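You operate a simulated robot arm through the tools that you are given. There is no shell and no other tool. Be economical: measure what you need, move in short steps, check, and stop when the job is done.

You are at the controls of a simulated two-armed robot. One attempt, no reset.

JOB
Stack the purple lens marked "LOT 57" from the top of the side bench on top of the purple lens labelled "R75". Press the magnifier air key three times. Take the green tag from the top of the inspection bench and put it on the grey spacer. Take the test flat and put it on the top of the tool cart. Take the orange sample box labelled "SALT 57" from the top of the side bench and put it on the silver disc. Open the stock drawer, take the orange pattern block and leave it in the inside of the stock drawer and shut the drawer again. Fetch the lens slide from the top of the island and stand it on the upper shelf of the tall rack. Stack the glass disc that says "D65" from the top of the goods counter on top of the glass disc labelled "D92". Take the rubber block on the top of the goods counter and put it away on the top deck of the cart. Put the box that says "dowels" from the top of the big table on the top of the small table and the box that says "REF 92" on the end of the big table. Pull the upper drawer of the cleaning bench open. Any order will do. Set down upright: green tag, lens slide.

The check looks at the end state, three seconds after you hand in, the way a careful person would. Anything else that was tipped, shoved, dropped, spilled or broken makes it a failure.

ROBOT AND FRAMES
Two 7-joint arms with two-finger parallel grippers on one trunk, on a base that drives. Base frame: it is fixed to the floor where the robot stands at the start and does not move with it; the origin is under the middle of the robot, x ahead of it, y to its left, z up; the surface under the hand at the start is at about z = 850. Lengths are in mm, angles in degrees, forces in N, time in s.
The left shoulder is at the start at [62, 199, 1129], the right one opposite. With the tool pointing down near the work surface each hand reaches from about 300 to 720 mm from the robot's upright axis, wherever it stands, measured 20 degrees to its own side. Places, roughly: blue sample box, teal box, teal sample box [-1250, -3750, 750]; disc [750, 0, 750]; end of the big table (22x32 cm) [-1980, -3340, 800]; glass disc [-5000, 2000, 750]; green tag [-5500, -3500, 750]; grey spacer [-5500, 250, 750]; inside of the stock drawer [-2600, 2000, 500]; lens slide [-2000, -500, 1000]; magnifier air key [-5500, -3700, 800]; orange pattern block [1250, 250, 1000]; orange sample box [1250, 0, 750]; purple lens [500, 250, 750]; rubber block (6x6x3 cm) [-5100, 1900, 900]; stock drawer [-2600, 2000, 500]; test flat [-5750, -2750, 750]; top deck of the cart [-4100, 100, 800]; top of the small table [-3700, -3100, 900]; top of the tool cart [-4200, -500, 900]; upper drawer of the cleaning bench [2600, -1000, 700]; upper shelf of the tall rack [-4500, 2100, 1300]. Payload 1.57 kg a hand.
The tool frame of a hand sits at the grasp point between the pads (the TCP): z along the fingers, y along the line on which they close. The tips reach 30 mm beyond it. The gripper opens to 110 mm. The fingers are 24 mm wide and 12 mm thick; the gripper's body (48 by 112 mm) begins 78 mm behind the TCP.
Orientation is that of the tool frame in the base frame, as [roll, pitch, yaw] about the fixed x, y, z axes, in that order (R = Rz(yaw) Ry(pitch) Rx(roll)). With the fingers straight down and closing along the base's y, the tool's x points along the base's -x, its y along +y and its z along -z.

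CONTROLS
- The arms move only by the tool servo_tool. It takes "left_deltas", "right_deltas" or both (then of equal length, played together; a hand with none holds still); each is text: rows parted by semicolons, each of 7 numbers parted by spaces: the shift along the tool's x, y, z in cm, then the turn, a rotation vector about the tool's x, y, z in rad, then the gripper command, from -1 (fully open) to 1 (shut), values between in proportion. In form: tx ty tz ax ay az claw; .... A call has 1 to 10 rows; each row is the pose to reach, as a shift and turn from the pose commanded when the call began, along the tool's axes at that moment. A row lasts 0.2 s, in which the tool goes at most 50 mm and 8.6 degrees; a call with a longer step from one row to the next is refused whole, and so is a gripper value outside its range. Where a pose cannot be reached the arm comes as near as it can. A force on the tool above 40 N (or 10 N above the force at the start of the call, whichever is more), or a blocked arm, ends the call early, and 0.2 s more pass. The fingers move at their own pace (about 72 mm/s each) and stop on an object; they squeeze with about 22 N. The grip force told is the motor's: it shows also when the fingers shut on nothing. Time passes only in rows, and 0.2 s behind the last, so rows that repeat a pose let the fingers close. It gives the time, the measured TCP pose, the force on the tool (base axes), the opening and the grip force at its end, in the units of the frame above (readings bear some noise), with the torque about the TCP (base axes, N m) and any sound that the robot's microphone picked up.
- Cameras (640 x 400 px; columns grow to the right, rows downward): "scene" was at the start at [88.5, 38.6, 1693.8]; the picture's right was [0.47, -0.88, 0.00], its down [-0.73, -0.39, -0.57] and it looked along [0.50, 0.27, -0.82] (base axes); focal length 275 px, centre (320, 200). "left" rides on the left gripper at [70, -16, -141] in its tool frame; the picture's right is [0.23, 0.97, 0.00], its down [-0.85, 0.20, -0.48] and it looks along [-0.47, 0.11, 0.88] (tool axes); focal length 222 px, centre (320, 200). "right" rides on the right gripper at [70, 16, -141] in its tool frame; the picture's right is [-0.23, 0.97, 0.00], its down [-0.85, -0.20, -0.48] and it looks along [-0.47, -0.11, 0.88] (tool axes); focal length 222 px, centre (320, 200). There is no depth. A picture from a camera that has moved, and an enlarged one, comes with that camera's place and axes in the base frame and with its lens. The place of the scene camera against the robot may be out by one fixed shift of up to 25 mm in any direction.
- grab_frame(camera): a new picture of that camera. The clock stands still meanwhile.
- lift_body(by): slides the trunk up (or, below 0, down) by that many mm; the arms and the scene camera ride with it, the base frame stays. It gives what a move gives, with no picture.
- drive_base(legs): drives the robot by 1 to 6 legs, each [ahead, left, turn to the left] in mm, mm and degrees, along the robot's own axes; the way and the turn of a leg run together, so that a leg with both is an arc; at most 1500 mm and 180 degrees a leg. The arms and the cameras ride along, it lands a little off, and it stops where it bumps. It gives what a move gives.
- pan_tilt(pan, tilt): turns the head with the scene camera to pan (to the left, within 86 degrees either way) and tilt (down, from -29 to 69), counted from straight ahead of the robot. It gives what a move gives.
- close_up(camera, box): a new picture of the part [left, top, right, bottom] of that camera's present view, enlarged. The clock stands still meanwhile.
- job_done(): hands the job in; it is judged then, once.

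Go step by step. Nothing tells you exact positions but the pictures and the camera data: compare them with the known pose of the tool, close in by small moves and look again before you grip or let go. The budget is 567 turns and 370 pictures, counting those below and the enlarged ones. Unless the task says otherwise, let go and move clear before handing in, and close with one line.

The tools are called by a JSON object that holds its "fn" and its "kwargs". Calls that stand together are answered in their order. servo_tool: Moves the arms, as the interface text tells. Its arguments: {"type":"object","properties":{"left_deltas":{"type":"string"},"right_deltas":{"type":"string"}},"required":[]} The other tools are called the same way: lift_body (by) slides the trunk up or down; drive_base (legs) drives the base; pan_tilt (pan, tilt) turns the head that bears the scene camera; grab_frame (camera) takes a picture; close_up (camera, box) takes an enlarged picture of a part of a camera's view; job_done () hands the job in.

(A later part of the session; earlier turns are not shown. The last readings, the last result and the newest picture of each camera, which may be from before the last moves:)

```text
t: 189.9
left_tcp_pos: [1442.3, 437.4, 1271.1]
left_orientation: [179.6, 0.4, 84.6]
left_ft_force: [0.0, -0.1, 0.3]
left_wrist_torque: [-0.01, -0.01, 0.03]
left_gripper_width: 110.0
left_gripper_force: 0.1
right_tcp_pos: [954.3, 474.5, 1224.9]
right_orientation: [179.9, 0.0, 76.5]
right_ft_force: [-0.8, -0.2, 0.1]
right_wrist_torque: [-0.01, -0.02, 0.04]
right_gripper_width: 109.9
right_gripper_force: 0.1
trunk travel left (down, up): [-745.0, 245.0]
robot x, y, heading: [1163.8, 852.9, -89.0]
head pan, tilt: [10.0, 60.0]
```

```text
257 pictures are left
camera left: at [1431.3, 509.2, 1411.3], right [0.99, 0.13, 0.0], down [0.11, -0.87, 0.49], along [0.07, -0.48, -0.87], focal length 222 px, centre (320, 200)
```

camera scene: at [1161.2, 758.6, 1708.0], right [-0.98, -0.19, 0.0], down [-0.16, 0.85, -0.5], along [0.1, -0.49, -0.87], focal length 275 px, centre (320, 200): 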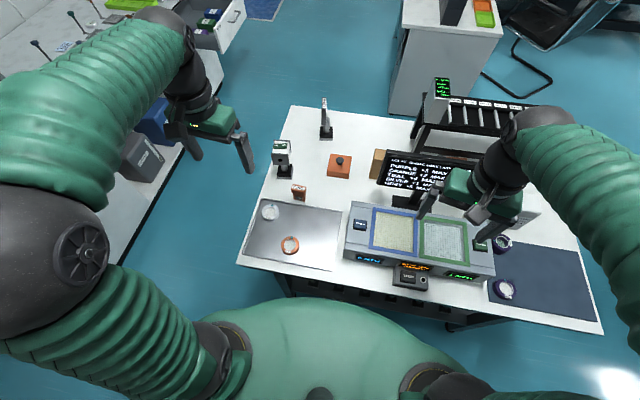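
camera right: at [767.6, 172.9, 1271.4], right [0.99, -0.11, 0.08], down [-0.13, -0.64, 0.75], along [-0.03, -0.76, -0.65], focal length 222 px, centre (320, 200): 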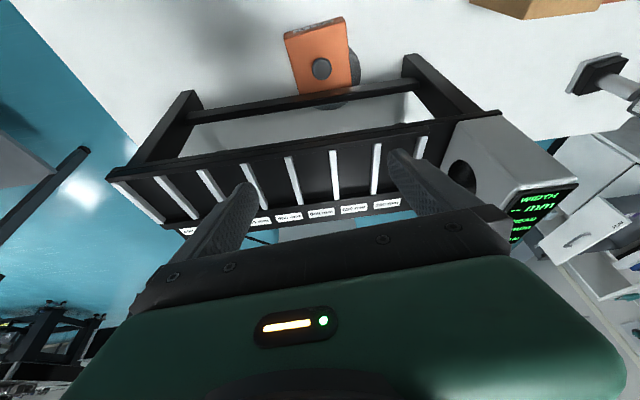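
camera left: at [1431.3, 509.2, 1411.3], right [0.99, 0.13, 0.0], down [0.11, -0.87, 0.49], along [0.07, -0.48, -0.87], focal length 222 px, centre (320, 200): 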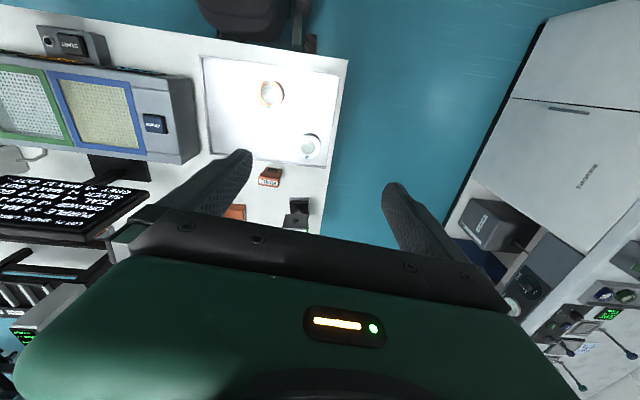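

RING block at about [1340, 279]. Zoom for its shape and orientation.

{"fn": "close_up", "kwargs": {"camera": "scene", "box": [260, 130, 330, 220]}}

{"fn": "close_up", "kwargs": {"camera": "left", "box": [230, 120, 330, 230]}}

```text
4.44 times, centred on (295, 175) of scene
camera zoom: at [1161.2, 758.6, 1708.0], right [-0.98, -0.19, 0.0], down [-0.16, 0.85, -0.5], along [0.1, -0.49, -0.87], focal length 1224 px, centre (431, 311)
```

zoom: 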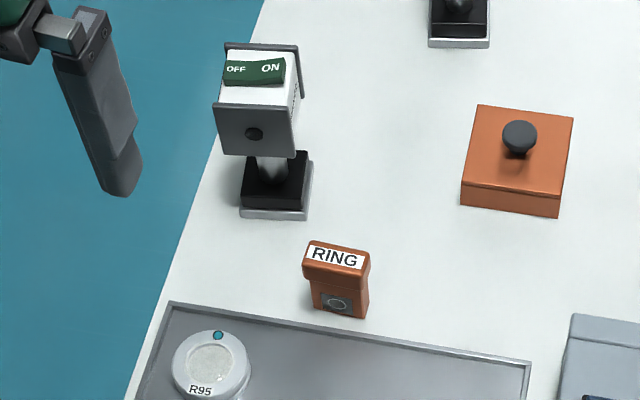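

```text
3.64 times, centred on (280, 175) of left
camera zoom: at [1431.3, 509.2, 1411.3], right [0.99, 0.13, 0.0], down [0.11, -0.87, 0.49], along [0.07, -0.48, -0.87], focal length 808 px, centre (466, 291)
```

zoom: 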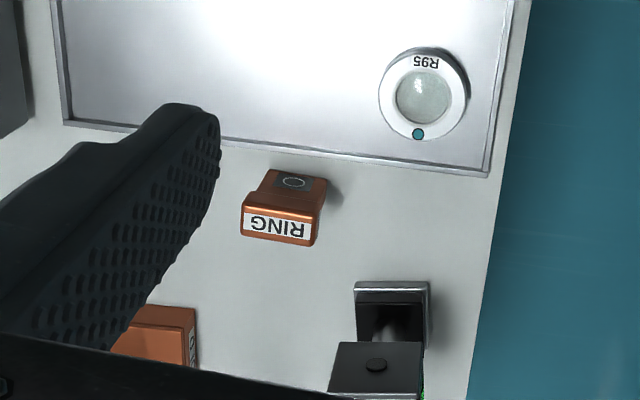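

{"fn": "servo_tool", "kwargs": {"left_deltas": "-2.4 -1.2 3.6 0 0 -0.02 -1; -4.8 -2.5 7.2 0 0 -0.04 -1; -7.2 -3.7 10.8 0 0 -0.075 -1; -9.6 -5 14.4 0 0 -0.075 -1; -12 -6.2 18 0 0 -0.075 -1; -14.4 -7.5 21.6 0 0 -0.075 -1; -16.7 -8.7 25 0 0 -0.075 -1"}}

{"fn": "grab_frame", "kwargs": {"camera": "left"}}

```text
t: 191.5
left_tcp_pos: [1341.2, 276.5, 1020.8]
left_orientation: [179.8, 0.5, 88.8]
left_ft_force: [-0.5, 0.0, -0.7]
left_wrist_torque: [0.02, 0.01, 0.0]
left_gripper_width: 109.7
left_gripper_force: 0.1
right_tcp_pos: [957.4, 472.8, 1223.2]
right_orientation: [179.9, -0.1, 76.4]
right_ft_force: [0.2, 0.3, -0.7]
right_wrist_torque: [0.04, -0.02, -0.02]
right_gripper_width: 109.9
right_gripper_force: 0.0
trunk travel left (down, up): [-745.0, 245.0]
robot x, y, heading: [1157.3, 854.3, -88.7]
head pan, tilt: [10.0, 60.0]
```

```text
254 pictures are left
camera left: at [1325.8, 347.2, 1161.4], right [0.98, 0.21, 0.0], down [0.18, -0.86, 0.49], along [0.1, -0.47, -0.87], focal length 222 px, centre (320, 200)
```

left: 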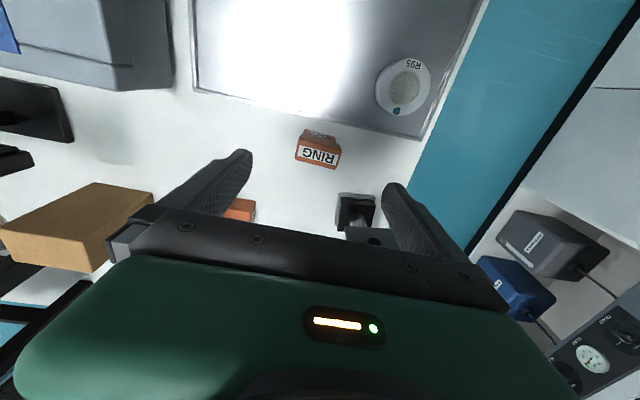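

{"fn": "servo_tool", "kwargs": {"left_deltas": "-0.3 0 4 0 0 0 -0.4; -0.4 0 8 0 0 0 -0.4"}}

{"fn": "grab_frame", "kwargs": {"camera": "left"}}

```text
t: 192.1
left_tcp_pos: [1342.2, 272.6, 940.0]
left_orientation: [179.8, 0.2, 88.8]
left_ft_force: [0.3, 0.4, 0.8]
left_wrist_torque: [-0.06, -0.02, 0.02]
left_gripper_width: 77.1
left_gripper_force: 0.1
right_tcp_pos: [958.2, 472.6, 1224.1]
right_orientation: [180.0, -0.1, 76.4]
right_ft_force: [-0.2, -0.3, -0.2]
right_wrist_torque: [0.01, 0.01, -0.02]
right_gripper_width: 110.0
right_gripper_force: 0.0
trunk travel left (down, up): [-745.0, 245.0]
robot x, y, heading: [1161.0, 856.3, -88.8]
head pan, tilt: [10.0, 60.0]
```

```text
253 pictures are left
camera left: at [1327.7, 342.5, 1081.0], right [0.98, 0.21, 0.0], down [0.18, -0.86, 0.48], along [0.1, -0.47, -0.87], focal length 222 px, centre (320, 200)
```

left: 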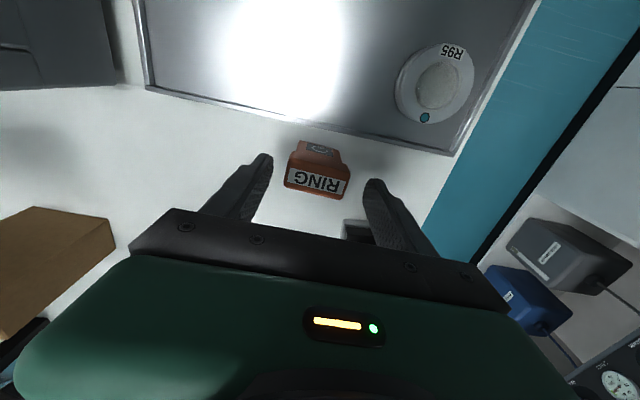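

{"fn": "servo_tool", "kwargs": {"left_deltas": "-0.3 0.1 1.5 0 0 0 -0.4; -0.3 0.1 3.2 0 0 0 -0.4; -0.3 0.1 3.2 0 0 0 0.2; -0.3 0.1 3.2 0 0 0 0.6; -0.3 0.1 3.2 0 0 0 0.8; -0.3 0.1 3.2 0 0 0 0.8"}}

{"fn": "grab_frame", "kwargs": {"camera": "left"}}

```text
t: 193.5
left_tcp_pos: [1344.7, 268.1, 909.5]
left_orientation: [179.8, 0.6, 88.9]
left_ft_force: [0.4, 0.1, 0.2]
left_wrist_torque: [0.01, 0.01, -0.04]
left_gripper_width: 49.9
left_gripper_force: 21.8
right_tcp_pos: [957.6, 475.1, 1224.7]
right_orientation: [179.9, -0.1, 76.6]
right_ft_force: [0.8, -0.1, -0.1]
right_wrist_torque: [0.01, 0.03, -0.02]
right_gripper_width: 110.0
right_gripper_force: 0.1
trunk travel left (down, up): [-745.0, 245.0]
robot x, y, heading: [1158.3, 855.2, -88.8]
head pan, tilt: [10.0, 60.0]
```

```text
252 pictures are left
camera left: at [1329.6, 339.2, 1051.0], right [0.98, 0.21, 0.0], down [0.18, -0.85, 0.49], along [0.1, -0.48, -0.87], focal length 222 px, centre (320, 200)
```

left: 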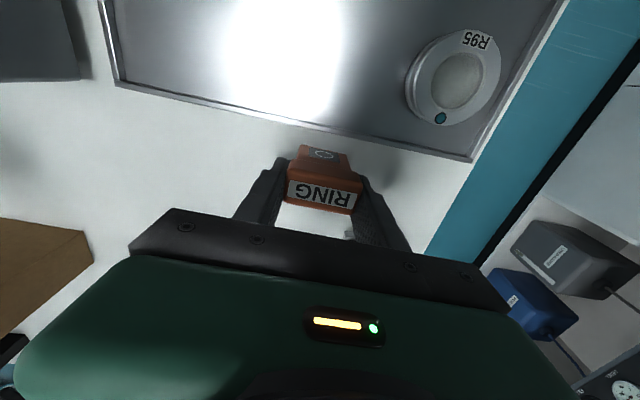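

RING block gripped (50 mm). Lift and tuck.

{"fn": "servo_tool", "kwargs": {"left_deltas": "0 0 -4.5 0 0 0 0.8; 0 0 -9 0 0 0 0.8; 0 0 -13.5 0 0 0 0.8; 0 0 -18 0 0 0 0.8; 0 0 -22.5 0 0 0 0.8; 1 0 -27 0 0 0 0.8; 4 0 -30 0 0 0 0.8; 8 0 -31 0 0 0 0.8; 12 0 -31 0 0 0 0.8", "right_deltas": "0 0 -1 0 0 0 -1; 0 0 -2 0 0 0 -1; 0 0 -3 0 0 0 -1; 0 0 -3 0 0 0 -1; 0 0 -3 0 0 0 -1; 0 0 -3 0 0 0 -1; 0 0 -3 0 0 0 -1; 0 0 -3 0 0 0 -1; 0 0 -3 0 0 0 -1"}}

{"fn": "drive_base", "kwargs": {"legs": [[-250, 0, 0], [0, 0, -90]]}}

{"fn": "pan_tilt", "kwargs": {"pan": 0, "tilt": 15}}

{"fn": "grab_frame", "kwargs": {"camera": "scene"}}

```text
t: 195.5
left_tcp_pos: [1349.1, 390.0, 1217.9]
left_orientation: [179.9, 0.4, 88.9]
left_ft_force: [0.5, 0.6, -1.5]
left_wrist_torque: [-0.06, 0.01, -0.01]
left_gripper_width: 49.8
left_gripper_force: 22.1
right_tcp_pos: [958.3, 477.4, 1257.2]
right_orientation: [179.9, 0.1, 76.5]
right_ft_force: [0.9, 0.6, -0.7]
right_wrist_torque: [0.04, -0.02, -0.03]
right_gripper_width: 110.0
right_gripper_force: 0.1
trunk travel left (down, up): [-745.0, 245.0]
robot x, y, heading: [1160.7, 853.8, -89.1]
head pan, tilt: [10.0, 60.0]
```

```text
t: 201.3
left_tcp_pos: [678.1, 945.2, 1217.0]
left_orientation: [179.8, 0.4, -4.8]
left_ft_force: [-0.6, -0.7, -0.8]
left_wrist_torque: [-0.01, 0.01, 0.02]
left_gripper_width: 49.4
left_gripper_force: 22.2
right_tcp_pos: [789.9, 1328.5, 1255.4]
right_orientation: [180.0, 0.0, -17.2]
right_ft_force: [-0.5, -0.5, 1.2]
right_wrist_torque: [0.01, -0.01, 0.0]
right_gripper_width: 110.0
right_gripper_force: 0.0
trunk travel left (down, up): [-745.0, 245.0]
robot x, y, heading: [1158.5, 1102.9, 177.2]
head pan, tilt: [10.0, 60.0]
```

```text
t: 202.5
left_tcp_pos: [679.4, 945.5, 1217.5]
left_orientation: [179.7, 0.5, -4.8]
left_ft_force: [-0.1, 0.0, -1.3]
left_wrist_torque: [0.01, 0.03, -0.01]
left_gripper_width: 49.6
left_gripper_force: 21.8
right_tcp_pos: [791.2, 1330.2, 1256.0]
right_orientation: [179.9, 0.1, -17.2]
right_ft_force: [0.3, -0.8, 0.2]
right_wrist_torque: [0.03, 0.0, 0.05]
right_gripper_width: 110.1
right_gripper_force: 0.0
trunk travel left (down, up): [-745.0, 245.0]
robot x, y, heading: [1154.8, 1102.0, 177.5]
head pan, tilt: [0.0, 15.0]
```

```text
251 pictures are left
camera scene: at [1020.4, 1112.7, 1774.2], right [0.05, 1.0, 0.0], down [0.26, -0.01, -0.97], along [-0.96, 0.04, -0.26], focal length 275 px, centre (320, 200)
```

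scene: 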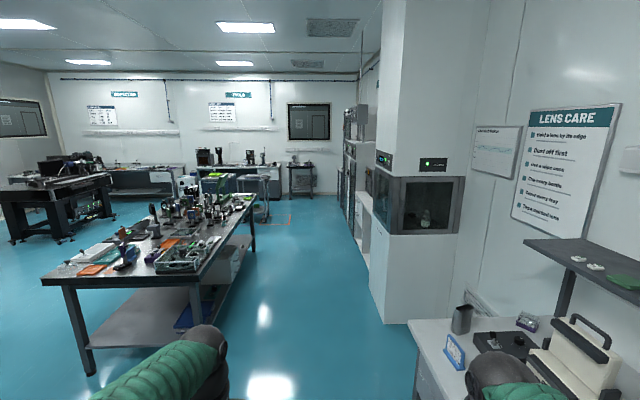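

I see the island on the left and a row of cabinets along the right wall. I'll drive west along the aisle to about x=-1600 and look for the stock drawer.

{"fn": "drive_base", "kwargs": {"legs": [[1400, 0, 0], [1350, 0, 2.5]]}}

{"fn": "pan_tilt", "kwargs": {"pan": -55, "tilt": 30}}

{"fn": "grab_frame", "kwargs": {"camera": "scene"}}

```text
t: 216.0
left_tcp_pos: [-2114.1, 1054.5, 1217.1]
left_orientation: [179.8, 0.5, -2.7]
left_ft_force: [0.1, 0.9, 0.3]
left_wrist_torque: [-0.02, 0.0, -0.01]
left_gripper_width: 49.7
left_gripper_force: 22.0
right_tcp_pos: [-2016.0, 1441.2, 1255.2]
right_orientation: [179.9, 0.1, -15.1]
right_ft_force: [-0.1, -1.2, 0.5]
right_wrist_torque: [-0.02, 0.0, -0.03]
right_gripper_width: 110.0
right_gripper_force: 0.1
trunk travel left (down, up): [-745.0, 245.0]
robot x, y, heading: [-1644.2, 1232.0, 179.5]
head pan, tilt: [0.0, 15.0]
```

```text
t: 217.3
left_tcp_pos: [-2113.9, 1055.2, 1217.6]
left_orientation: [179.8, 0.4, -2.6]
left_ft_force: [0.0, -0.1, -1.6]
left_wrist_torque: [0.02, 0.01, 0.05]
left_gripper_width: 49.5
left_gripper_force: 22.3
right_tcp_pos: [-2016.1, 1442.7, 1255.4]
right_orientation: [179.9, 0.1, -15.1]
right_ft_force: [0.3, 0.0, 0.8]
right_wrist_torque: [-0.02, 0.01, -0.01]
right_gripper_width: 110.3
right_gripper_force: 0.0
trunk travel left (down, up): [-745.0, 245.0]
robot x, y, heading: [-1644.2, 1228.9, 179.3]
head pan, tilt: [-55.0, 30.0]
```

```text
250 pictures are left
camera scene: at [-1736.9, 1307.8, 1750.1], right [0.82, 0.57, 0.0], down [0.28, -0.41, -0.87], along [-0.49, 0.71, -0.5], focal length 275 px, centre (320, 200)
```

scene: 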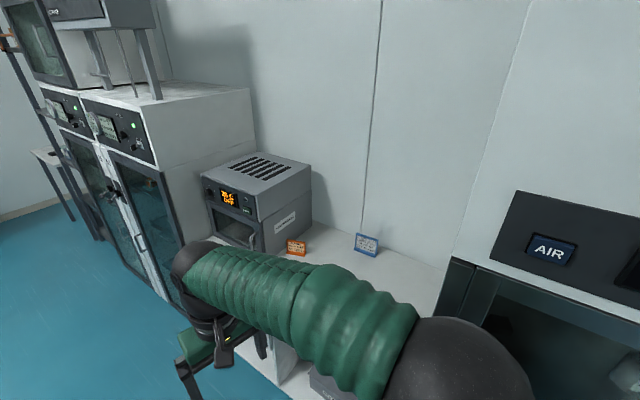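

The cabinet bench is to my right. I'll drive to about x=-2350 and turn to face the wall.

{"fn": "drive_base", "kwargs": {"legs": [[750, 100, 0], [0, 0, -89]]}}

{"fn": "pan_tilt", "kwargs": {"pan": 0, "tilt": 45}}

{"fn": "grab_frame", "kwargs": {"camera": "scene"}}

```text
t: 225.1
left_tcp_pos: [-2549.1, 1613.5, 1216.5]
left_orientation: [179.9, 0.6, -93.7]
left_ft_force: [0.1, 1.1, -1.1]
left_wrist_torque: [0.01, -0.02, 0.02]
left_gripper_width: 49.4
left_gripper_force: 22.2
right_tcp_pos: [-2164.5, 1508.5, 1255.8]
right_orientation: [180.0, 0.1, -106.1]
right_ft_force: [0.0, 0.1, 0.3]
right_wrist_torque: [0.01, 0.0, 0.0]
right_gripper_width: 110.3
right_gripper_force: 0.0
trunk travel left (down, up): [-745.0, 245.0]
robot x, y, heading: [-2382.1, 1138.6, 88.2]
head pan, tilt: [-55.0, 30.0]
```

```text
t: 226.4
left_tcp_pos: [-2549.8, 1613.6, 1217.7]
left_orientation: [179.9, 0.4, -93.7]
left_ft_force: [-0.5, 0.0, -0.4]
left_wrist_torque: [0.0, -0.01, -0.04]
left_gripper_width: 49.4
left_gripper_force: 21.8
right_tcp_pos: [-2163.0, 1509.7, 1255.4]
right_orientation: [179.9, 0.1, -106.1]
right_ft_force: [0.8, 0.0, 0.0]
right_wrist_torque: [-0.01, 0.04, 0.02]
right_gripper_width: 110.0
right_gripper_force: 0.0
trunk travel left (down, up): [-745.0, 245.0]
robot x, y, heading: [-2381.5, 1142.6, 88.6]
head pan, tilt: [0.0, 45.0]
```

```text
249 pictures are left
camera scene: at [-2386.7, 1258.5, 1727.5], right [1.0, -0.03, 0.0], down [-0.02, -0.71, -0.71], along [0.02, 0.71, -0.71], focal length 275 px, centre (320, 200)
```

scene: 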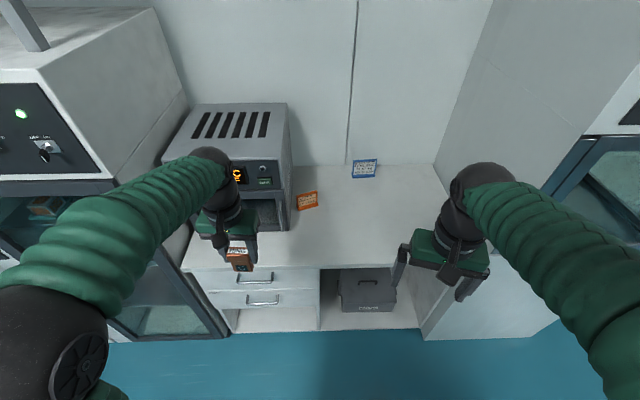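

Two drawers under the bench. Zoom for labels.

{"fn": "close_up", "kwargs": {"camera": "scene", "box": [180, 250, 340, 340]}}

```text
4.00 times, centred on (260, 295) of scene
camera zoom: at [-2386.7, 1258.5, 1727.5], right [1.0, -0.03, 0.0], down [-0.02, -0.71, -0.71], along [0.02, 0.71, -0.71], focal length 1101 px, centre (560, -180)
```

zoom: 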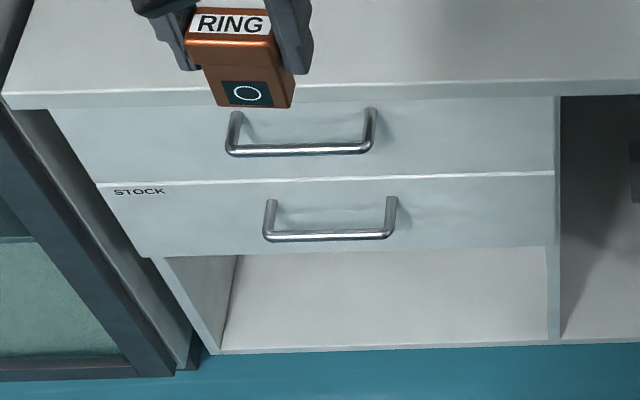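

The lower drawer is marked STOCK; its handle is near [-2635, 1823, 491]. I'll strafe left and prepare the right hand to point forward with vertical closing.

{"fn": "drive_base", "kwargs": {"legs": [[0, 400, 0]]}}

{"fn": "servo_tool", "kwargs": {"right_deltas": "0 0 0 0 0 0.146 -1; 0 0 0 0 0 0.292 -1; 0 0 0 0 0 0.438 -1; 0 0 0 0 0 0.584 -1; 0 0 0 0 0 0.73 -1; 0 0 0 0 0 0.876 -1; 0 0 0 0 0 1.022 -1; 0 0 0 0 0 1.168 -1; 0 0 0 0 0 1.314 -1"}}

{"fn": "lift_body", "kwargs": {"by": -560}}

{"fn": "servo_tool", "kwargs": {"right_deltas": "0 0 0 -0.15 0 0 -1; 0 0 0 -0.3 0 0 -1; 0 0 0 -0.45 0 0 -1; 0 0 0 -0.6 0 0 -1; 0 0 0 -0.75 0 0 -1; 0 0 0 -0.9 0 0 -1; 0 0 0 -1.05 0 0 -1; 0 0 0 -1.2 0 0 -1; 0 0 0 -1.35 0 0 -1; 0 0 0 -1.5 0 0 -1"}}

{"fn": "grab_frame", "kwargs": {"camera": "scene"}}

```text
t: 228.9
left_tcp_pos: [-2958.4, 1623.1, 1218.9]
left_orientation: [179.6, 0.5, -93.3]
left_ft_force: [0.6, 0.3, -0.7]
left_wrist_torque: [0.0, 0.01, 0.01]
left_gripper_width: 49.5
left_gripper_force: 21.7
right_tcp_pos: [-2573.9, 1519.1, 1254.9]
right_orientation: [179.8, 0.1, -105.9]
right_ft_force: [-0.1, -0.6, 0.4]
right_wrist_torque: [0.0, -0.02, 0.0]
right_gripper_width: 110.2
right_gripper_force: 0.1
trunk travel left (down, up): [-745.0, 245.0]
robot x, y, heading: [-2793.0, 1151.6, 88.9]
head pan, tilt: [0.0, 45.0]
```

```text
t: 230.9
left_tcp_pos: [-2961.5, 1623.5, 1217.3]
left_orientation: [179.8, 0.6, -93.4]
left_ft_force: [0.5, 0.3, -1.0]
left_wrist_torque: [0.01, 0.01, -0.01]
left_gripper_width: 49.6
left_gripper_force: 21.8
right_tcp_pos: [-2575.7, 1518.4, 1256.8]
right_orientation: [179.8, -0.1, 178.6]
right_ft_force: [-0.5, 0.0, 0.4]
right_wrist_torque: [-0.03, -0.01, 0.02]
right_gripper_width: 110.1
right_gripper_force: 0.1
trunk travel left (down, up): [-745.0, 245.0]
robot x, y, heading: [-2792.2, 1153.2, 88.6]
head pan, tilt: [0.0, 45.0]
```

```text
refused: -560 is not a number from -400 to 400
```

```text
t: 233.1
left_tcp_pos: [-2960.8, 1624.1, 1217.4]
left_orientation: [179.7, 0.6, -93.4]
left_ft_force: [0.0, -0.1, -1.4]
left_wrist_torque: [0.02, -0.02, -0.01]
left_gripper_width: 49.8
left_gripper_force: 22.1
right_tcp_pos: [-2491.0, 1643.9, 1348.5]
right_orientation: [93.8, -0.3, 179.0]
right_ft_force: [0.4, -0.4, 0.1]
right_wrist_torque: [-0.02, 0.02, -0.01]
right_gripper_width: 110.0
right_gripper_force: 0.1
right hand out of reach, approached as far as the arm can: row 2, 3, 4, 5, 6, 7, 8, 9, 10
trunk travel left (down, up): [-745.0, 245.0]
robot x, y, heading: [-2796.1, 1151.1, 88.8]
head pan, tilt: [0.0, 45.0]
```

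```text
247 pictures are left
camera scene: at [-2796.0, 1268.4, 1727.5], right [1.0, -0.02, 0.0], down [-0.02, -0.71, -0.71], along [0.02, 0.71, -0.71], focal length 275 px, centre (320, 200)
```

scene: 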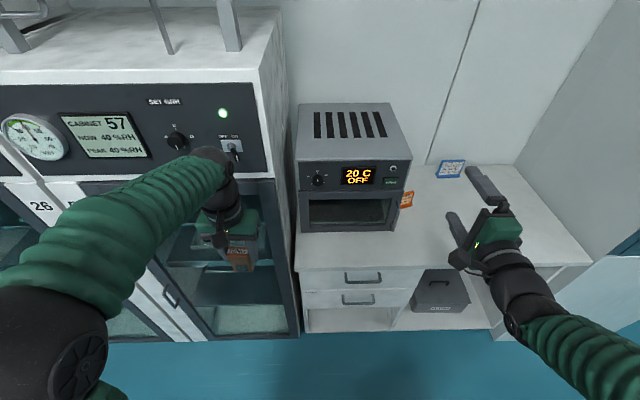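

Lowering the trunk in two steps.

{"fn": "lift_body", "kwargs": {"by": -400}}

{"fn": "lift_body", "kwargs": {"by": -190}}

{"fn": "grab_frame", "kwargs": {"camera": "right"}}

{"fn": "grab_frame", "kwargs": {"camera": "scene"}}

```text
t: 236.9
left_tcp_pos: [-2961.1, 1622.5, 818.2]
left_orientation: [179.8, 0.5, -93.4]
left_ft_force: [0.4, -0.2, -0.4]
left_wrist_torque: [0.01, 0.0, 0.03]
left_gripper_width: 49.6
left_gripper_force: 22.3
right_tcp_pos: [-2490.5, 1644.8, 946.8]
right_orientation: [93.9, -0.1, 178.9]
right_ft_force: [-0.3, 0.4, 0.5]
right_wrist_torque: [-0.03, 0.02, 0.0]
right_gripper_width: 109.9
right_gripper_force: 0.0
trunk travel left (down, up): [-345.0, 645.0]
robot x, y, heading: [-2796.6, 1154.6, 88.9]
head pan, tilt: [0.0, 45.0]
```

```text
t: 239.0
left_tcp_pos: [-2960.3, 1620.8, 627.3]
left_orientation: [179.8, 0.6, -93.4]
left_ft_force: [0.2, -0.6, -1.5]
left_wrist_torque: [0.01, -0.01, -0.03]
left_gripper_width: 49.5
left_gripper_force: 22.5
right_tcp_pos: [-2492.0, 1644.2, 756.9]
right_orientation: [93.9, -0.2, 178.8]
right_ft_force: [0.0, 0.5, -0.1]
right_wrist_torque: [0.02, -0.02, -0.02]
right_gripper_width: 110.0
right_gripper_force: 0.0
trunk travel left (down, up): [-155.0, 835.0]
robot x, y, heading: [-2791.3, 1152.1, 88.7]
head pan, tilt: [0.0, 45.0]
```

```text
246 pictures are left
camera right: at [-2563.7, 1504.0, 784.8], right [0.23, 0.06, 0.97], down [0.85, -0.51, -0.17], along [0.48, 0.86, -0.17], focal length 222 px, centre (320, 200)
```

right: 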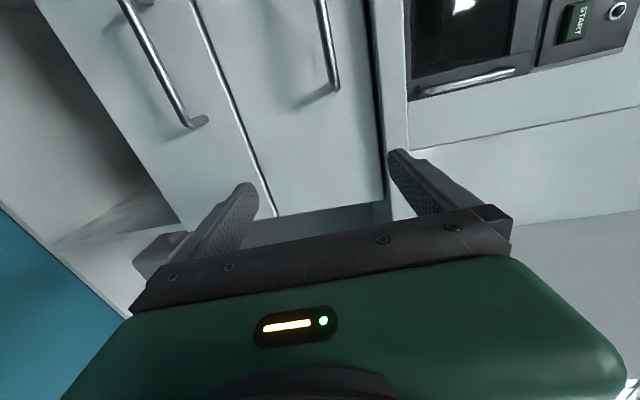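

```text
245 pictures are left
camera scene: at [-2797.2, 1267.6, 1137.5], right [1.0, -0.02, 0.0], down [-0.02, -0.71, -0.71], along [0.02, 0.71, -0.71], focal length 275 px, centre (320, 200)
```

scene: 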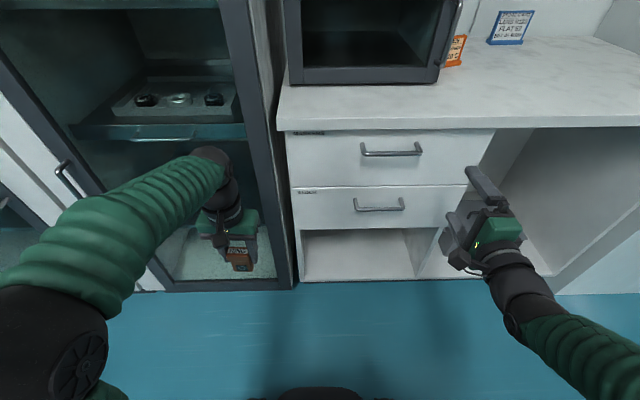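

Handle estimated at [-2615, 1775, 600]. Aligning the right hand in front of it.

{"fn": "servo_tool", "kwargs": {"right_deltas": "2 -3 0 -0.02 0 0 -0.3; 4.5 -6 0.5 -0.04 0 0 -0.3; 7 -9 1 -0.065 0 0 -0.3; 9.5 -12 1.5 -0.065 0 0 -0.3; 12.3 -15.5 2 -0.065 0 0 -0.3"}}

{"fn": "grab_frame", "kwargs": {"camera": "right"}}

{"fn": "close_up", "kwargs": {"camera": "scene", "box": [270, 110, 470, 260]}}

```text
t: 240.4
left_tcp_pos: [-2960.8, 1619.4, 628.3]
left_orientation: [179.9, 0.6, -93.5]
left_ft_force: [0.2, -0.3, -1.3]
left_wrist_torque: [-0.02, 0.0, -0.01]
left_gripper_width: 49.5
left_gripper_force: 22.1
right_tcp_pos: [-2604.9, 1687.9, 618.7]
right_orientation: [87.6, -2.0, 176.3]
right_ft_force: [-0.7, 0.8, 0.0]
right_wrist_torque: [0.0, -0.01, -0.02]
right_gripper_width: 71.3
right_gripper_force: 0.0
right hand out of reach, approached as far as the arm can: row 1, 2, 3, 4, 5
trunk travel left (down, up): [-155.0, 835.0]
robot x, y, heading: [-2793.0, 1151.7, 88.7]
head pan, tilt: [0.0, 45.0]
stopped in row 5 (right hand): the arm was blocked; the commanded pose is now the measured one
```

```text
244 pictures are left
camera right: at [-2683.2, 1549.4, 631.6], right [0.26, -0.06, 0.96], down [0.81, -0.52, -0.25], along [0.52, 0.85, -0.09], focal length 222 px, centre (320, 200)
```

right: 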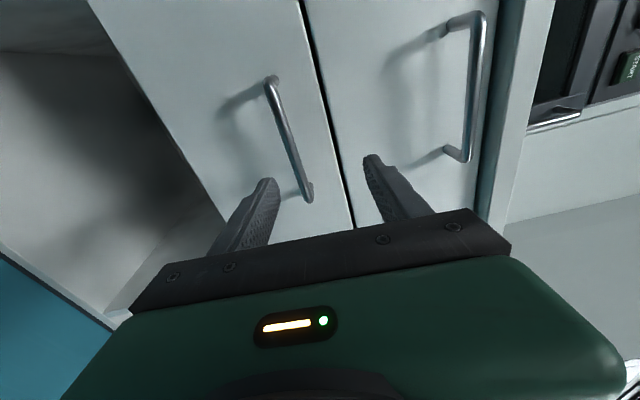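

```text
2.67 times, centred on (370, 185) of scene
camera zoom: at [-2797.4, 1268.5, 1138.5], right [1.0, -0.02, 0.0], down [-0.02, -0.71, -0.71], along [0.02, 0.71, -0.71], focal length 734 px, centre (187, 240)
```

zoom: 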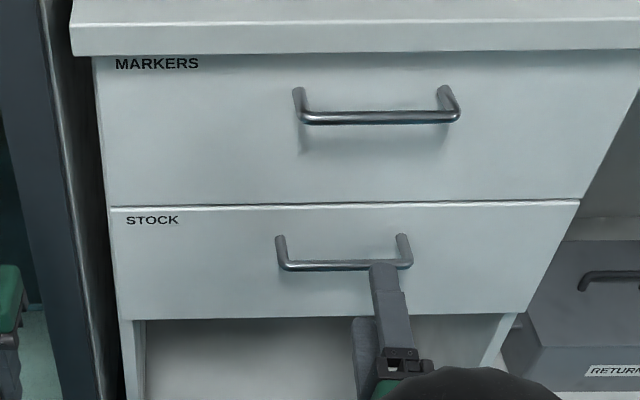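

It is the STOCK drawer. I'll lower the trunk 21 mm and drive forward so the fingers straddle the bar.

{"fn": "lift_body", "kwargs": {"by": -21}}

{"fn": "drive_base", "kwargs": {"legs": [[55, 0, 0]]}}

{"fn": "grab_frame", "kwargs": {"camera": "right"}}

{"fn": "close_up", "kwargs": {"camera": "scene", "box": [270, 150, 470, 300]}}

```text
t: 241.1
left_tcp_pos: [-2961.0, 1620.8, 606.6]
left_orientation: [179.7, 0.6, -93.5]
left_ft_force: [0.0, 0.0, -1.6]
left_wrist_torque: [0.03, 0.01, 0.01]
left_gripper_width: 49.6
left_gripper_force: 22.1
right_tcp_pos: [-2606.6, 1689.5, 597.2]
right_orientation: [87.3, -2.3, 176.5]
right_ft_force: [0.1, 1.7, 0.9]
right_wrist_torque: [0.01, 0.0, 0.01]
right_gripper_width: 71.6
right_gripper_force: 0.0
trunk travel left (down, up): [-134.0, 856.0]
robot x, y, heading: [-2795.3, 1152.4, 88.6]
head pan, tilt: [0.0, 45.0]
```

```text
t: 242.0
left_tcp_pos: [-2960.4, 1676.2, 604.8]
left_orientation: [179.8, 0.6, -93.5]
left_ft_force: [0.2, -0.4, -1.1]
left_wrist_torque: [-0.04, -0.03, -0.03]
left_gripper_width: 49.4
left_gripper_force: 22.2
right_tcp_pos: [-2604.7, 1743.4, 593.9]
right_orientation: [87.6, -2.1, 176.5]
right_ft_force: [0.2, 0.6, -0.3]
right_wrist_torque: [-0.01, 0.01, 0.0]
right_gripper_width: 71.6
right_gripper_force: 0.1
trunk travel left (down, up): [-134.0, 856.0]
robot x, y, heading: [-2790.4, 1207.2, 88.4]
head pan, tilt: [0.0, 45.0]
```

```text
242 pictures are left
camera right: at [-2682.9, 1604.0, 608.4], right [0.26, -0.06, 0.96], down [0.82, -0.52, -0.25], along [0.52, 0.85, -0.09], focal length 222 px, centre (320, 200)
```

right: 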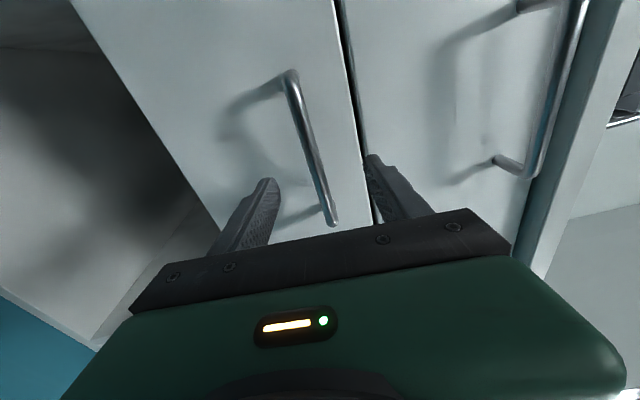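

```text
2.67 times, centred on (370, 225) of scene
camera zoom: at [-2796.5, 1323.7, 1115.6], right [1.0, -0.02, 0.0], down [-0.02, -0.71, -0.71], along [0.02, 0.7, -0.71], focal length 734 px, centre (187, 133)
```

zoom: 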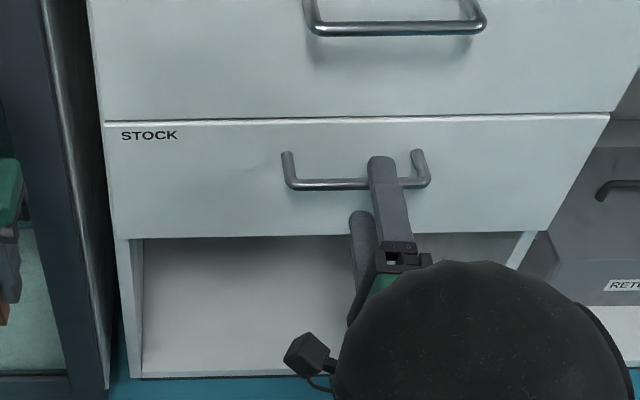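

Another 22 mm forward, then close.

{"fn": "drive_base", "kwargs": {"legs": [[22, 0, 0]]}}

{"fn": "close_up", "kwargs": {"camera": "scene", "box": [270, 150, 470, 300]}}

```text
t: 242.8
left_tcp_pos: [-2960.1, 1698.1, 607.1]
left_orientation: [179.8, 0.6, -93.5]
left_ft_force: [1.0, 0.7, -1.8]
left_wrist_torque: [0.04, -0.01, 0.02]
left_gripper_width: 49.3
left_gripper_force: 21.4
right_tcp_pos: [-2601.3, 1764.8, 596.2]
right_orientation: [87.6, -2.1, 176.1]
right_ft_force: [0.4, -0.3, -0.4]
right_wrist_torque: [-0.02, 0.0, 0.0]
right_gripper_width: 71.5
right_gripper_force: 0.0
trunk travel left (down, up): [-134.0, 856.0]
robot x, y, heading: [-2790.2, 1232.9, 88.6]
head pan, tilt: [0.0, 45.0]
```

```text
2.67 times, centred on (370, 225) of scene
camera zoom: at [-2795.9, 1346.3, 1116.0], right [1.0, -0.02, 0.0], down [-0.02, -0.71, -0.71], along [0.02, 0.7, -0.71], focal length 734 px, centre (187, 133)
```

zoom: 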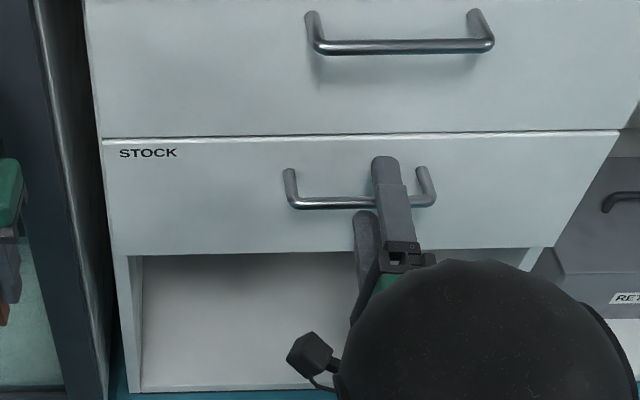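

{"fn": "servo_tool", "kwargs": {"right_deltas": "0 0 0.5 0 0 0 0.3; 0 0 0.5 0 0 0 0.9; 0 0 0.5 0 0 0 1; 0 0 0.5 0 0 0 1; 0 0 0.5 0 0 0 1"}}

```text
t: 244.0
left_tcp_pos: [-2958.7, 1698.4, 607.2]
left_orientation: [179.8, 0.7, -93.5]
left_ft_force: [-0.2, 0.8, -1.5]
left_wrist_torque: [0.0, -0.01, 0.01]
left_gripper_width: 50.0
left_gripper_force: 21.8
right_tcp_pos: [-2599.6, 1770.4, 595.3]
right_orientation: [87.7, -2.1, 176.1]
right_ft_force: [-2.4, -4.0, -25.2]
right_wrist_torque: [-0.22, -0.76, 0.08]
right_gripper_width: 12.4
right_gripper_force: 29.7
trunk travel left (down, up): [-134.0, 856.0]
robot x, y, heading: [-2791.0, 1228.8, 88.6]
head pan, tilt: [0.0, 45.0]
```

Gripped (12 mm). Pull by driving back 270 mm.

{"fn": "drive_base", "kwargs": {"legs": [[-270, 0, 0]]}}

{"fn": "grab_frame", "kwargs": {"camera": "scene"}}

```text
t: 246.0
left_tcp_pos: [-2965.6, 1429.6, 609.2]
left_orientation: [179.8, 0.8, -93.5]
left_ft_force: [-0.2, -0.1, -0.3]
left_wrist_torque: [0.01, -0.02, 0.0]
left_gripper_width: 49.7
left_gripper_force: 22.0
right_tcp_pos: [-2600.3, 1500.5, 594.8]
right_orientation: [88.3, -1.7, 175.2]
right_ft_force: [5.0, -2.1, -11.9]
right_wrist_torque: [-0.2, -0.74, 0.83]
right_gripper_width: 12.1
right_gripper_force: 29.0
trunk travel left (down, up): [-134.0, 856.0]
robot x, y, heading: [-2792.2, 960.9, 88.8]
head pan, tilt: [0.0, 45.0]
stopped in leg 1: the force on the tool passed its limit at 40 N (the readings are from after the stop); the commanded pose is now the measured one
```

```text
239 pictures are left
camera scene: at [-2800.8, 1080.4, 1116.4], right [1.0, -0.02, 0.0], down [-0.02, -0.71, -0.7], along [0.02, 0.7, -0.71], focal length 275 px, centre (320, 200)
```

scene: 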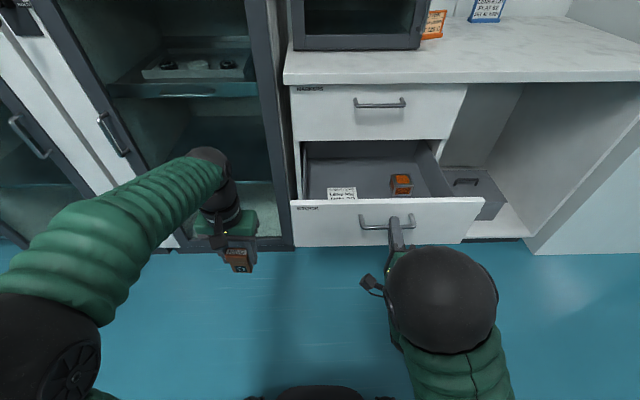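

The drawer is open 270 mm; something orange is already inside. Zoom.

{"fn": "close_up", "kwargs": {"camera": "scene", "box": [285, 130, 495, 260]}}

```text
3.05 times, centred on (390, 195) of scene
camera zoom: at [-2800.8, 1080.4, 1116.4], right [1.0, -0.02, 0.0], down [-0.02, -0.71, -0.7], along [0.02, 0.7, -0.71], focal length 839 px, centre (107, 215)
```

zoom: 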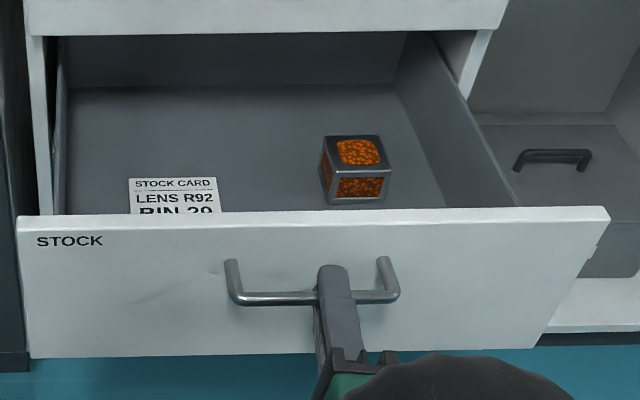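

I'll release the handle, back off, raise the trunk, and come in with the left hand to place the RING block in the drawer's free left part.

{"fn": "servo_tool", "kwargs": {"right_deltas": "0 0 0 0 0 0 0.4; 0 0 0 0 0 0 -0.3; 0 0 0 0 0 0 -0.3; 0 0 0 0 0 0 -0.3"}}

{"fn": "drive_base", "kwargs": {"legs": [[-80, 0, 0]]}}

{"fn": "lift_body", "kwargs": {"by": 300}}

{"fn": "grab_frame", "kwargs": {"camera": "scene"}}

```text
t: 247.0
left_tcp_pos: [-2966.7, 1429.9, 610.5]
left_orientation: [179.9, 0.9, -93.4]
left_ft_force: [0.3, -0.3, 0.0]
left_wrist_torque: [0.0, 0.02, -0.01]
left_gripper_width: 49.8
left_gripper_force: 21.5
right_tcp_pos: [-2601.1, 1501.5, 597.2]
right_orientation: [87.9, -1.8, 175.4]
right_ft_force: [-0.1, 0.0, -0.1]
right_wrist_torque: [0.01, -0.02, 0.03]
right_gripper_width: 71.5
right_gripper_force: 0.1
trunk travel left (down, up): [-134.0, 856.0]
robot x, y, heading: [-2797.5, 969.2, 88.4]
head pan, tilt: [0.0, 45.0]
```

```text
t: 248.1
left_tcp_pos: [-2968.4, 1344.9, 612.0]
left_orientation: [179.8, 1.0, -93.6]
left_ft_force: [-1.1, -0.1, -0.6]
left_wrist_torque: [0.03, 0.06, -0.03]
left_gripper_width: 49.7
left_gripper_force: 21.7
right_tcp_pos: [-2603.2, 1417.5, 597.7]
right_orientation: [87.9, -1.9, 175.2]
right_ft_force: [-0.5, 0.1, 0.5]
right_wrist_torque: [-0.01, 0.0, 0.01]
right_gripper_width: 71.4
right_gripper_force: 0.0
trunk travel left (down, up): [-134.0, 856.0]
robot x, y, heading: [-2797.2, 879.8, 88.7]
head pan, tilt: [0.0, 45.0]
```

```text
t: 251.1
left_tcp_pos: [-2967.9, 1345.0, 910.9]
left_orientation: [179.9, 1.0, -93.5]
left_ft_force: [0.0, 0.7, -1.4]
left_wrist_torque: [-0.04, -0.02, -0.02]
left_gripper_width: 49.4
left_gripper_force: 21.7
right_tcp_pos: [-2602.2, 1417.9, 897.9]
right_orientation: [87.8, -1.9, 175.3]
right_ft_force: [-0.1, -0.2, -0.2]
right_wrist_torque: [0.0, 0.0, 0.02]
right_gripper_width: 71.6
right_gripper_force: 0.0
trunk travel left (down, up): [-434.0, 556.0]
robot x, y, heading: [-2797.2, 879.1, 88.5]
head pan, tilt: [0.0, 45.0]
```

```text
237 pictures are left
camera scene: at [-2803.9, 997.0, 1416.4], right [1.0, -0.02, 0.0], down [-0.02, -0.71, -0.71], along [0.02, 0.71, -0.71], focal length 275 px, centre (320, 200)
```

scene: 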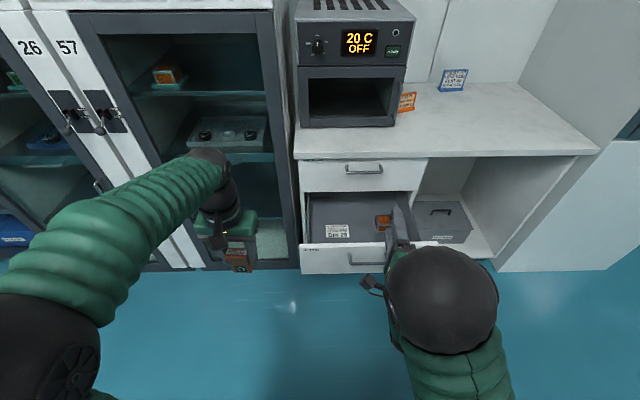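

The left part of the drawer is free around [-2765, 1730]. Raise a bit more and move in with the left hand aligned.

{"fn": "lift_body", "kwargs": {"by": 110}}

{"fn": "drive_base", "kwargs": {"legs": [[0, -190, 0], [330, 0, 0]]}}

{"fn": "grab_frame", "kwargs": {"camera": "left"}}

{"fn": "grab_frame", "kwargs": {"camera": "scene"}}

```text
t: 252.5
left_tcp_pos: [-2967.9, 1345.8, 1019.8]
left_orientation: [179.9, 0.9, -93.6]
left_ft_force: [0.5, 0.5, -0.5]
left_wrist_torque: [0.01, -0.02, 0.01]
left_gripper_width: 49.7
left_gripper_force: 21.8
right_tcp_pos: [-2605.0, 1416.6, 1007.6]
right_orientation: [87.9, -1.8, 175.3]
right_ft_force: [0.4, 0.6, -0.3]
right_wrist_torque: [-0.01, -0.01, -0.01]
right_gripper_width: 71.8
right_gripper_force: 0.0
trunk travel left (down, up): [-544.0, 446.0]
robot x, y, heading: [-2797.6, 880.2, 88.5]
head pan, tilt: [0.0, 45.0]
```

```text
t: 255.8
left_tcp_pos: [-2784.7, 1658.9, 1020.9]
left_orientation: [179.9, 0.9, -92.5]
left_ft_force: [0.0, -0.3, -0.7]
left_wrist_torque: [-0.01, 0.03, 0.01]
left_gripper_width: 49.5
left_gripper_force: 22.5
right_tcp_pos: [-2421.6, 1738.2, 1008.2]
right_orientation: [87.9, -2.0, 176.3]
right_ft_force: [-0.2, -0.4, 0.2]
right_wrist_torque: [0.04, 0.02, 0.01]
right_gripper_width: 71.6
right_gripper_force: 0.0
trunk travel left (down, up): [-544.0, 446.0]
robot x, y, heading: [-2606.8, 1198.4, 89.3]
head pan, tilt: [0.0, 45.0]
```

```text
236 pictures are left
camera left: at [-2771.1, 1586.0, 1160.2], right [-0.98, -0.19, 0.0], down [-0.16, 0.85, 0.49], along [-0.09, 0.48, -0.87], focal length 222 px, centre (320, 200)
```

left: 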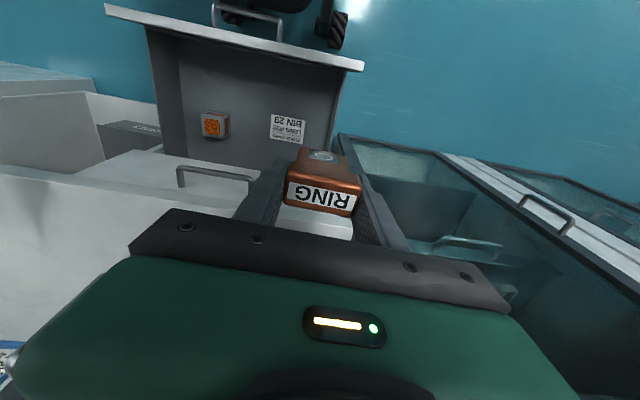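

```text
235 pictures are left
camera scene: at [-2614.4, 1312.9, 1526.5], right [1.0, -0.01, 0.0], down [0.0, -0.71, -0.71], along [0.0, 0.71, -0.71], focal length 275 px, centre (320, 200)
```

scene: 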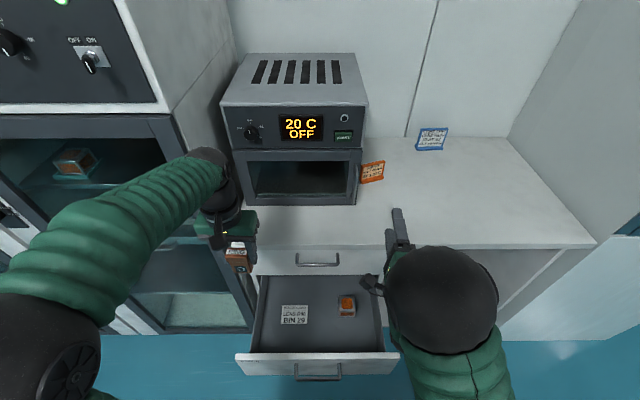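

The card lies flat; free space at front-left of the drawer, about [-2725, 1625]. Moving there and lowering.

{"fn": "servo_tool", "kwargs": {"left_deltas": "1.5 -3 0 0 0 0 0.8; 3.1 -6.1 0 0 0 0 0.8; 3.1 -6.1 4.5 0 0 0 0.8; 3.1 -6.1 9 0 0 0 0.8; 3.1 -6.1 13.5 0 0 0 0.8; 3.1 -6.1 18 0 0 0 0.8; 3.1 -6.1 22.5 0 0 0 0.8; 3.1 -6.1 27 0 0 0 0.8; 3.1 -6.1 31 0 0 0 0.8"}}

{"fn": "grab_frame", "kwargs": {"camera": "left"}}

{"fn": "grab_frame", "kwargs": {"camera": "scene"}}

```text
t: 257.8
left_tcp_pos: [-2721.9, 1630.7, 710.7]
left_orientation: [179.9, 1.0, -92.4]
left_ft_force: [-0.4, -1.1, -0.8]
left_wrist_torque: [-0.01, -0.04, -0.05]
left_gripper_width: 49.7
left_gripper_force: 21.8
right_tcp_pos: [-2421.6, 1737.3, 1007.8]
right_orientation: [87.7, -1.9, 176.2]
right_ft_force: [1.5, -0.1, 0.0]
right_wrist_torque: [0.01, -0.02, -0.03]
right_gripper_width: 71.3
right_gripper_force: 0.1
trunk travel left (down, up): [-544.0, 446.0]
robot x, y, heading: [-2606.8, 1198.8, 89.7]
head pan, tilt: [0.0, 45.0]
```

```text
234 pictures are left
camera left: at [-2709.3, 1557.5, 851.2], right [-0.98, -0.19, 0.0], down [-0.16, 0.85, 0.49], along [-0.09, 0.49, -0.87], focal length 222 px, centre (320, 200)
```

left: 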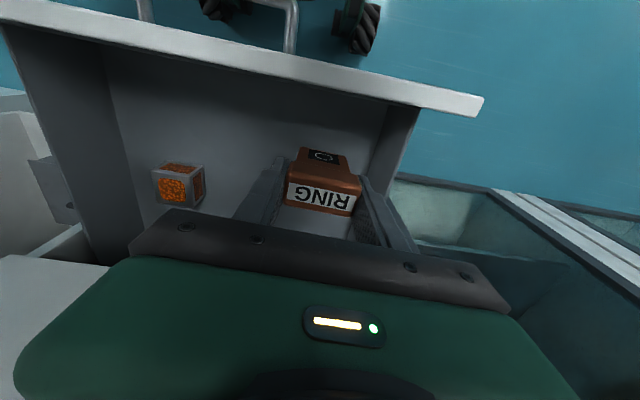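

```text
233 pictures are left
camera scene: at [-2614.5, 1315.4, 1526.3], right [1.0, -0.01, 0.0], down [0.0, -0.71, -0.7], along [0.0, 0.7, -0.71], focal length 275 px, centre (320, 200)
```

scene: 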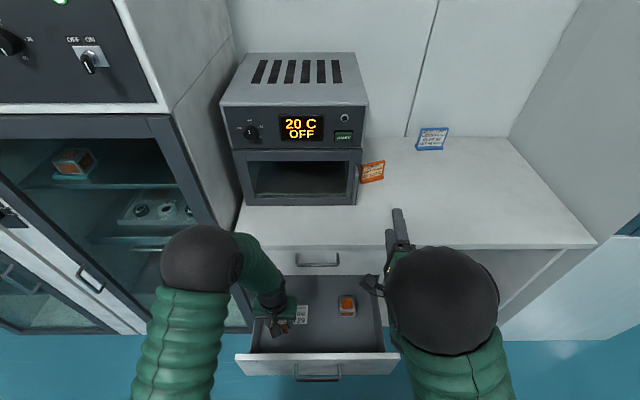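

{"fn": "servo_tool", "kwargs": {"left_deltas": "0 0 4 0 0 0 0.8; 0 0 7.5 0 0 0 0.8; 0 0 8.5 0 0 0 0.8"}}

{"fn": "grab_frame", "kwargs": {"camera": "left"}}

```text
t: 258.6
left_tcp_pos: [-2724.5, 1633.1, 623.0]
left_orientation: [179.9, 1.0, -92.4]
left_ft_force: [-0.7, -0.9, -0.6]
left_wrist_torque: [0.03, 0.05, -0.01]
left_gripper_width: 49.6
left_gripper_force: 21.5
right_tcp_pos: [-2421.3, 1736.0, 1008.1]
right_orientation: [87.7, -1.8, 176.3]
right_ft_force: [-0.3, 0.0, 0.5]
right_wrist_torque: [0.01, 0.05, -0.01]
right_gripper_width: 71.1
right_gripper_force: 0.0
trunk travel left (down, up): [-544.0, 446.0]
robot x, y, heading: [-2603.3, 1196.5, 89.4]
head pan, tilt: [0.0, 45.0]
```

```text
232 pictures are left
camera left: at [-2710.2, 1559.4, 763.2], right [-0.98, -0.19, 0.0], down [-0.16, 0.85, 0.49], along [-0.09, 0.49, -0.87], focal length 222 px, centre (320, 200)
```

left: 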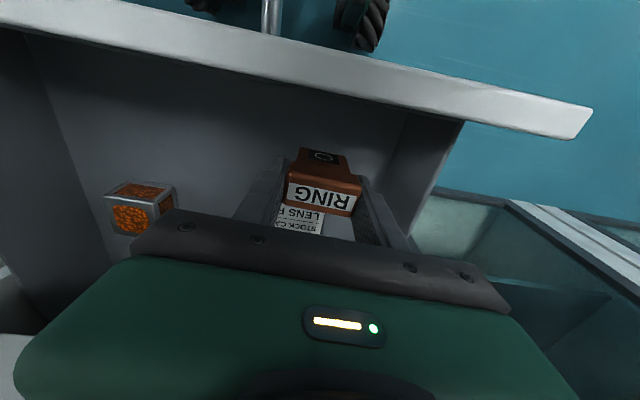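

{"fn": "servo_tool", "kwargs": {"left_deltas": "0 0 0.5 0 0 0 0.8; 0 0 1 0 0 0 0.8; 0 0 1.5 0 0 0 0.8"}}

```text
t: 259.4
left_tcp_pos: [-2725.5, 1631.8, 609.3]
left_orientation: [179.8, 0.9, -92.5]
left_ft_force: [1.2, -0.7, -1.7]
left_wrist_torque: [0.01, -0.01, -0.02]
left_gripper_width: 49.5
left_gripper_force: 22.0
right_tcp_pos: [-2422.1, 1737.0, 1008.5]
right_orientation: [87.9, -1.9, 176.3]
right_ft_force: [0.0, 0.4, 0.1]
right_wrist_torque: [-0.02, 0.01, -0.03]
right_gripper_width: 71.5
right_gripper_force: 0.1
trunk travel left (down, up): [-544.0, 446.0]
robot x, y, heading: [-2608.0, 1195.3, 89.4]
head pan, tilt: [0.0, 45.0]
```

{"fn": "servo_tool", "kwargs": {"left_deltas": "0 0 0.5 0 0 0 0.8; 0 0 1 0 0 0 0.8; 0 0 1.5 0 0 0 0.8"}}

{"fn": "grab_frame", "kwargs": {"camera": "left"}}

```text
t: 260.2
left_tcp_pos: [-2726.7, 1632.8, 595.2]
left_orientation: [179.8, 1.0, -92.4]
left_ft_force: [0.7, -0.6, -1.2]
left_wrist_torque: [0.01, 0.0, 0.03]
left_gripper_width: 49.5
left_gripper_force: 21.8
right_tcp_pos: [-2421.9, 1737.2, 1008.3]
right_orientation: [87.8, -1.8, 176.3]
right_ft_force: [0.4, -0.1, -0.1]
right_wrist_torque: [0.0, 0.01, 0.0]
right_gripper_width: 71.4
right_gripper_force: 0.1
trunk travel left (down, up): [-544.0, 446.0]
robot x, y, heading: [-2608.7, 1196.8, 89.7]
head pan, tilt: [0.0, 45.0]
```

```text
231 pictures are left
camera left: at [-2712.1, 1559.1, 735.0], right [-0.98, -0.19, 0.0], down [-0.16, 0.85, 0.49], along [-0.09, 0.49, -0.87], focal length 222 px, centre (320, 200)
```

left: 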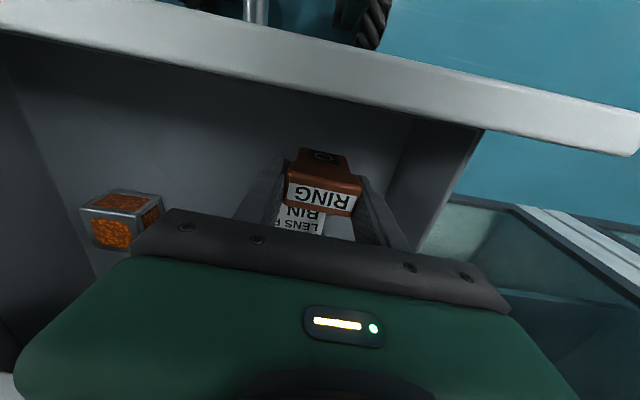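

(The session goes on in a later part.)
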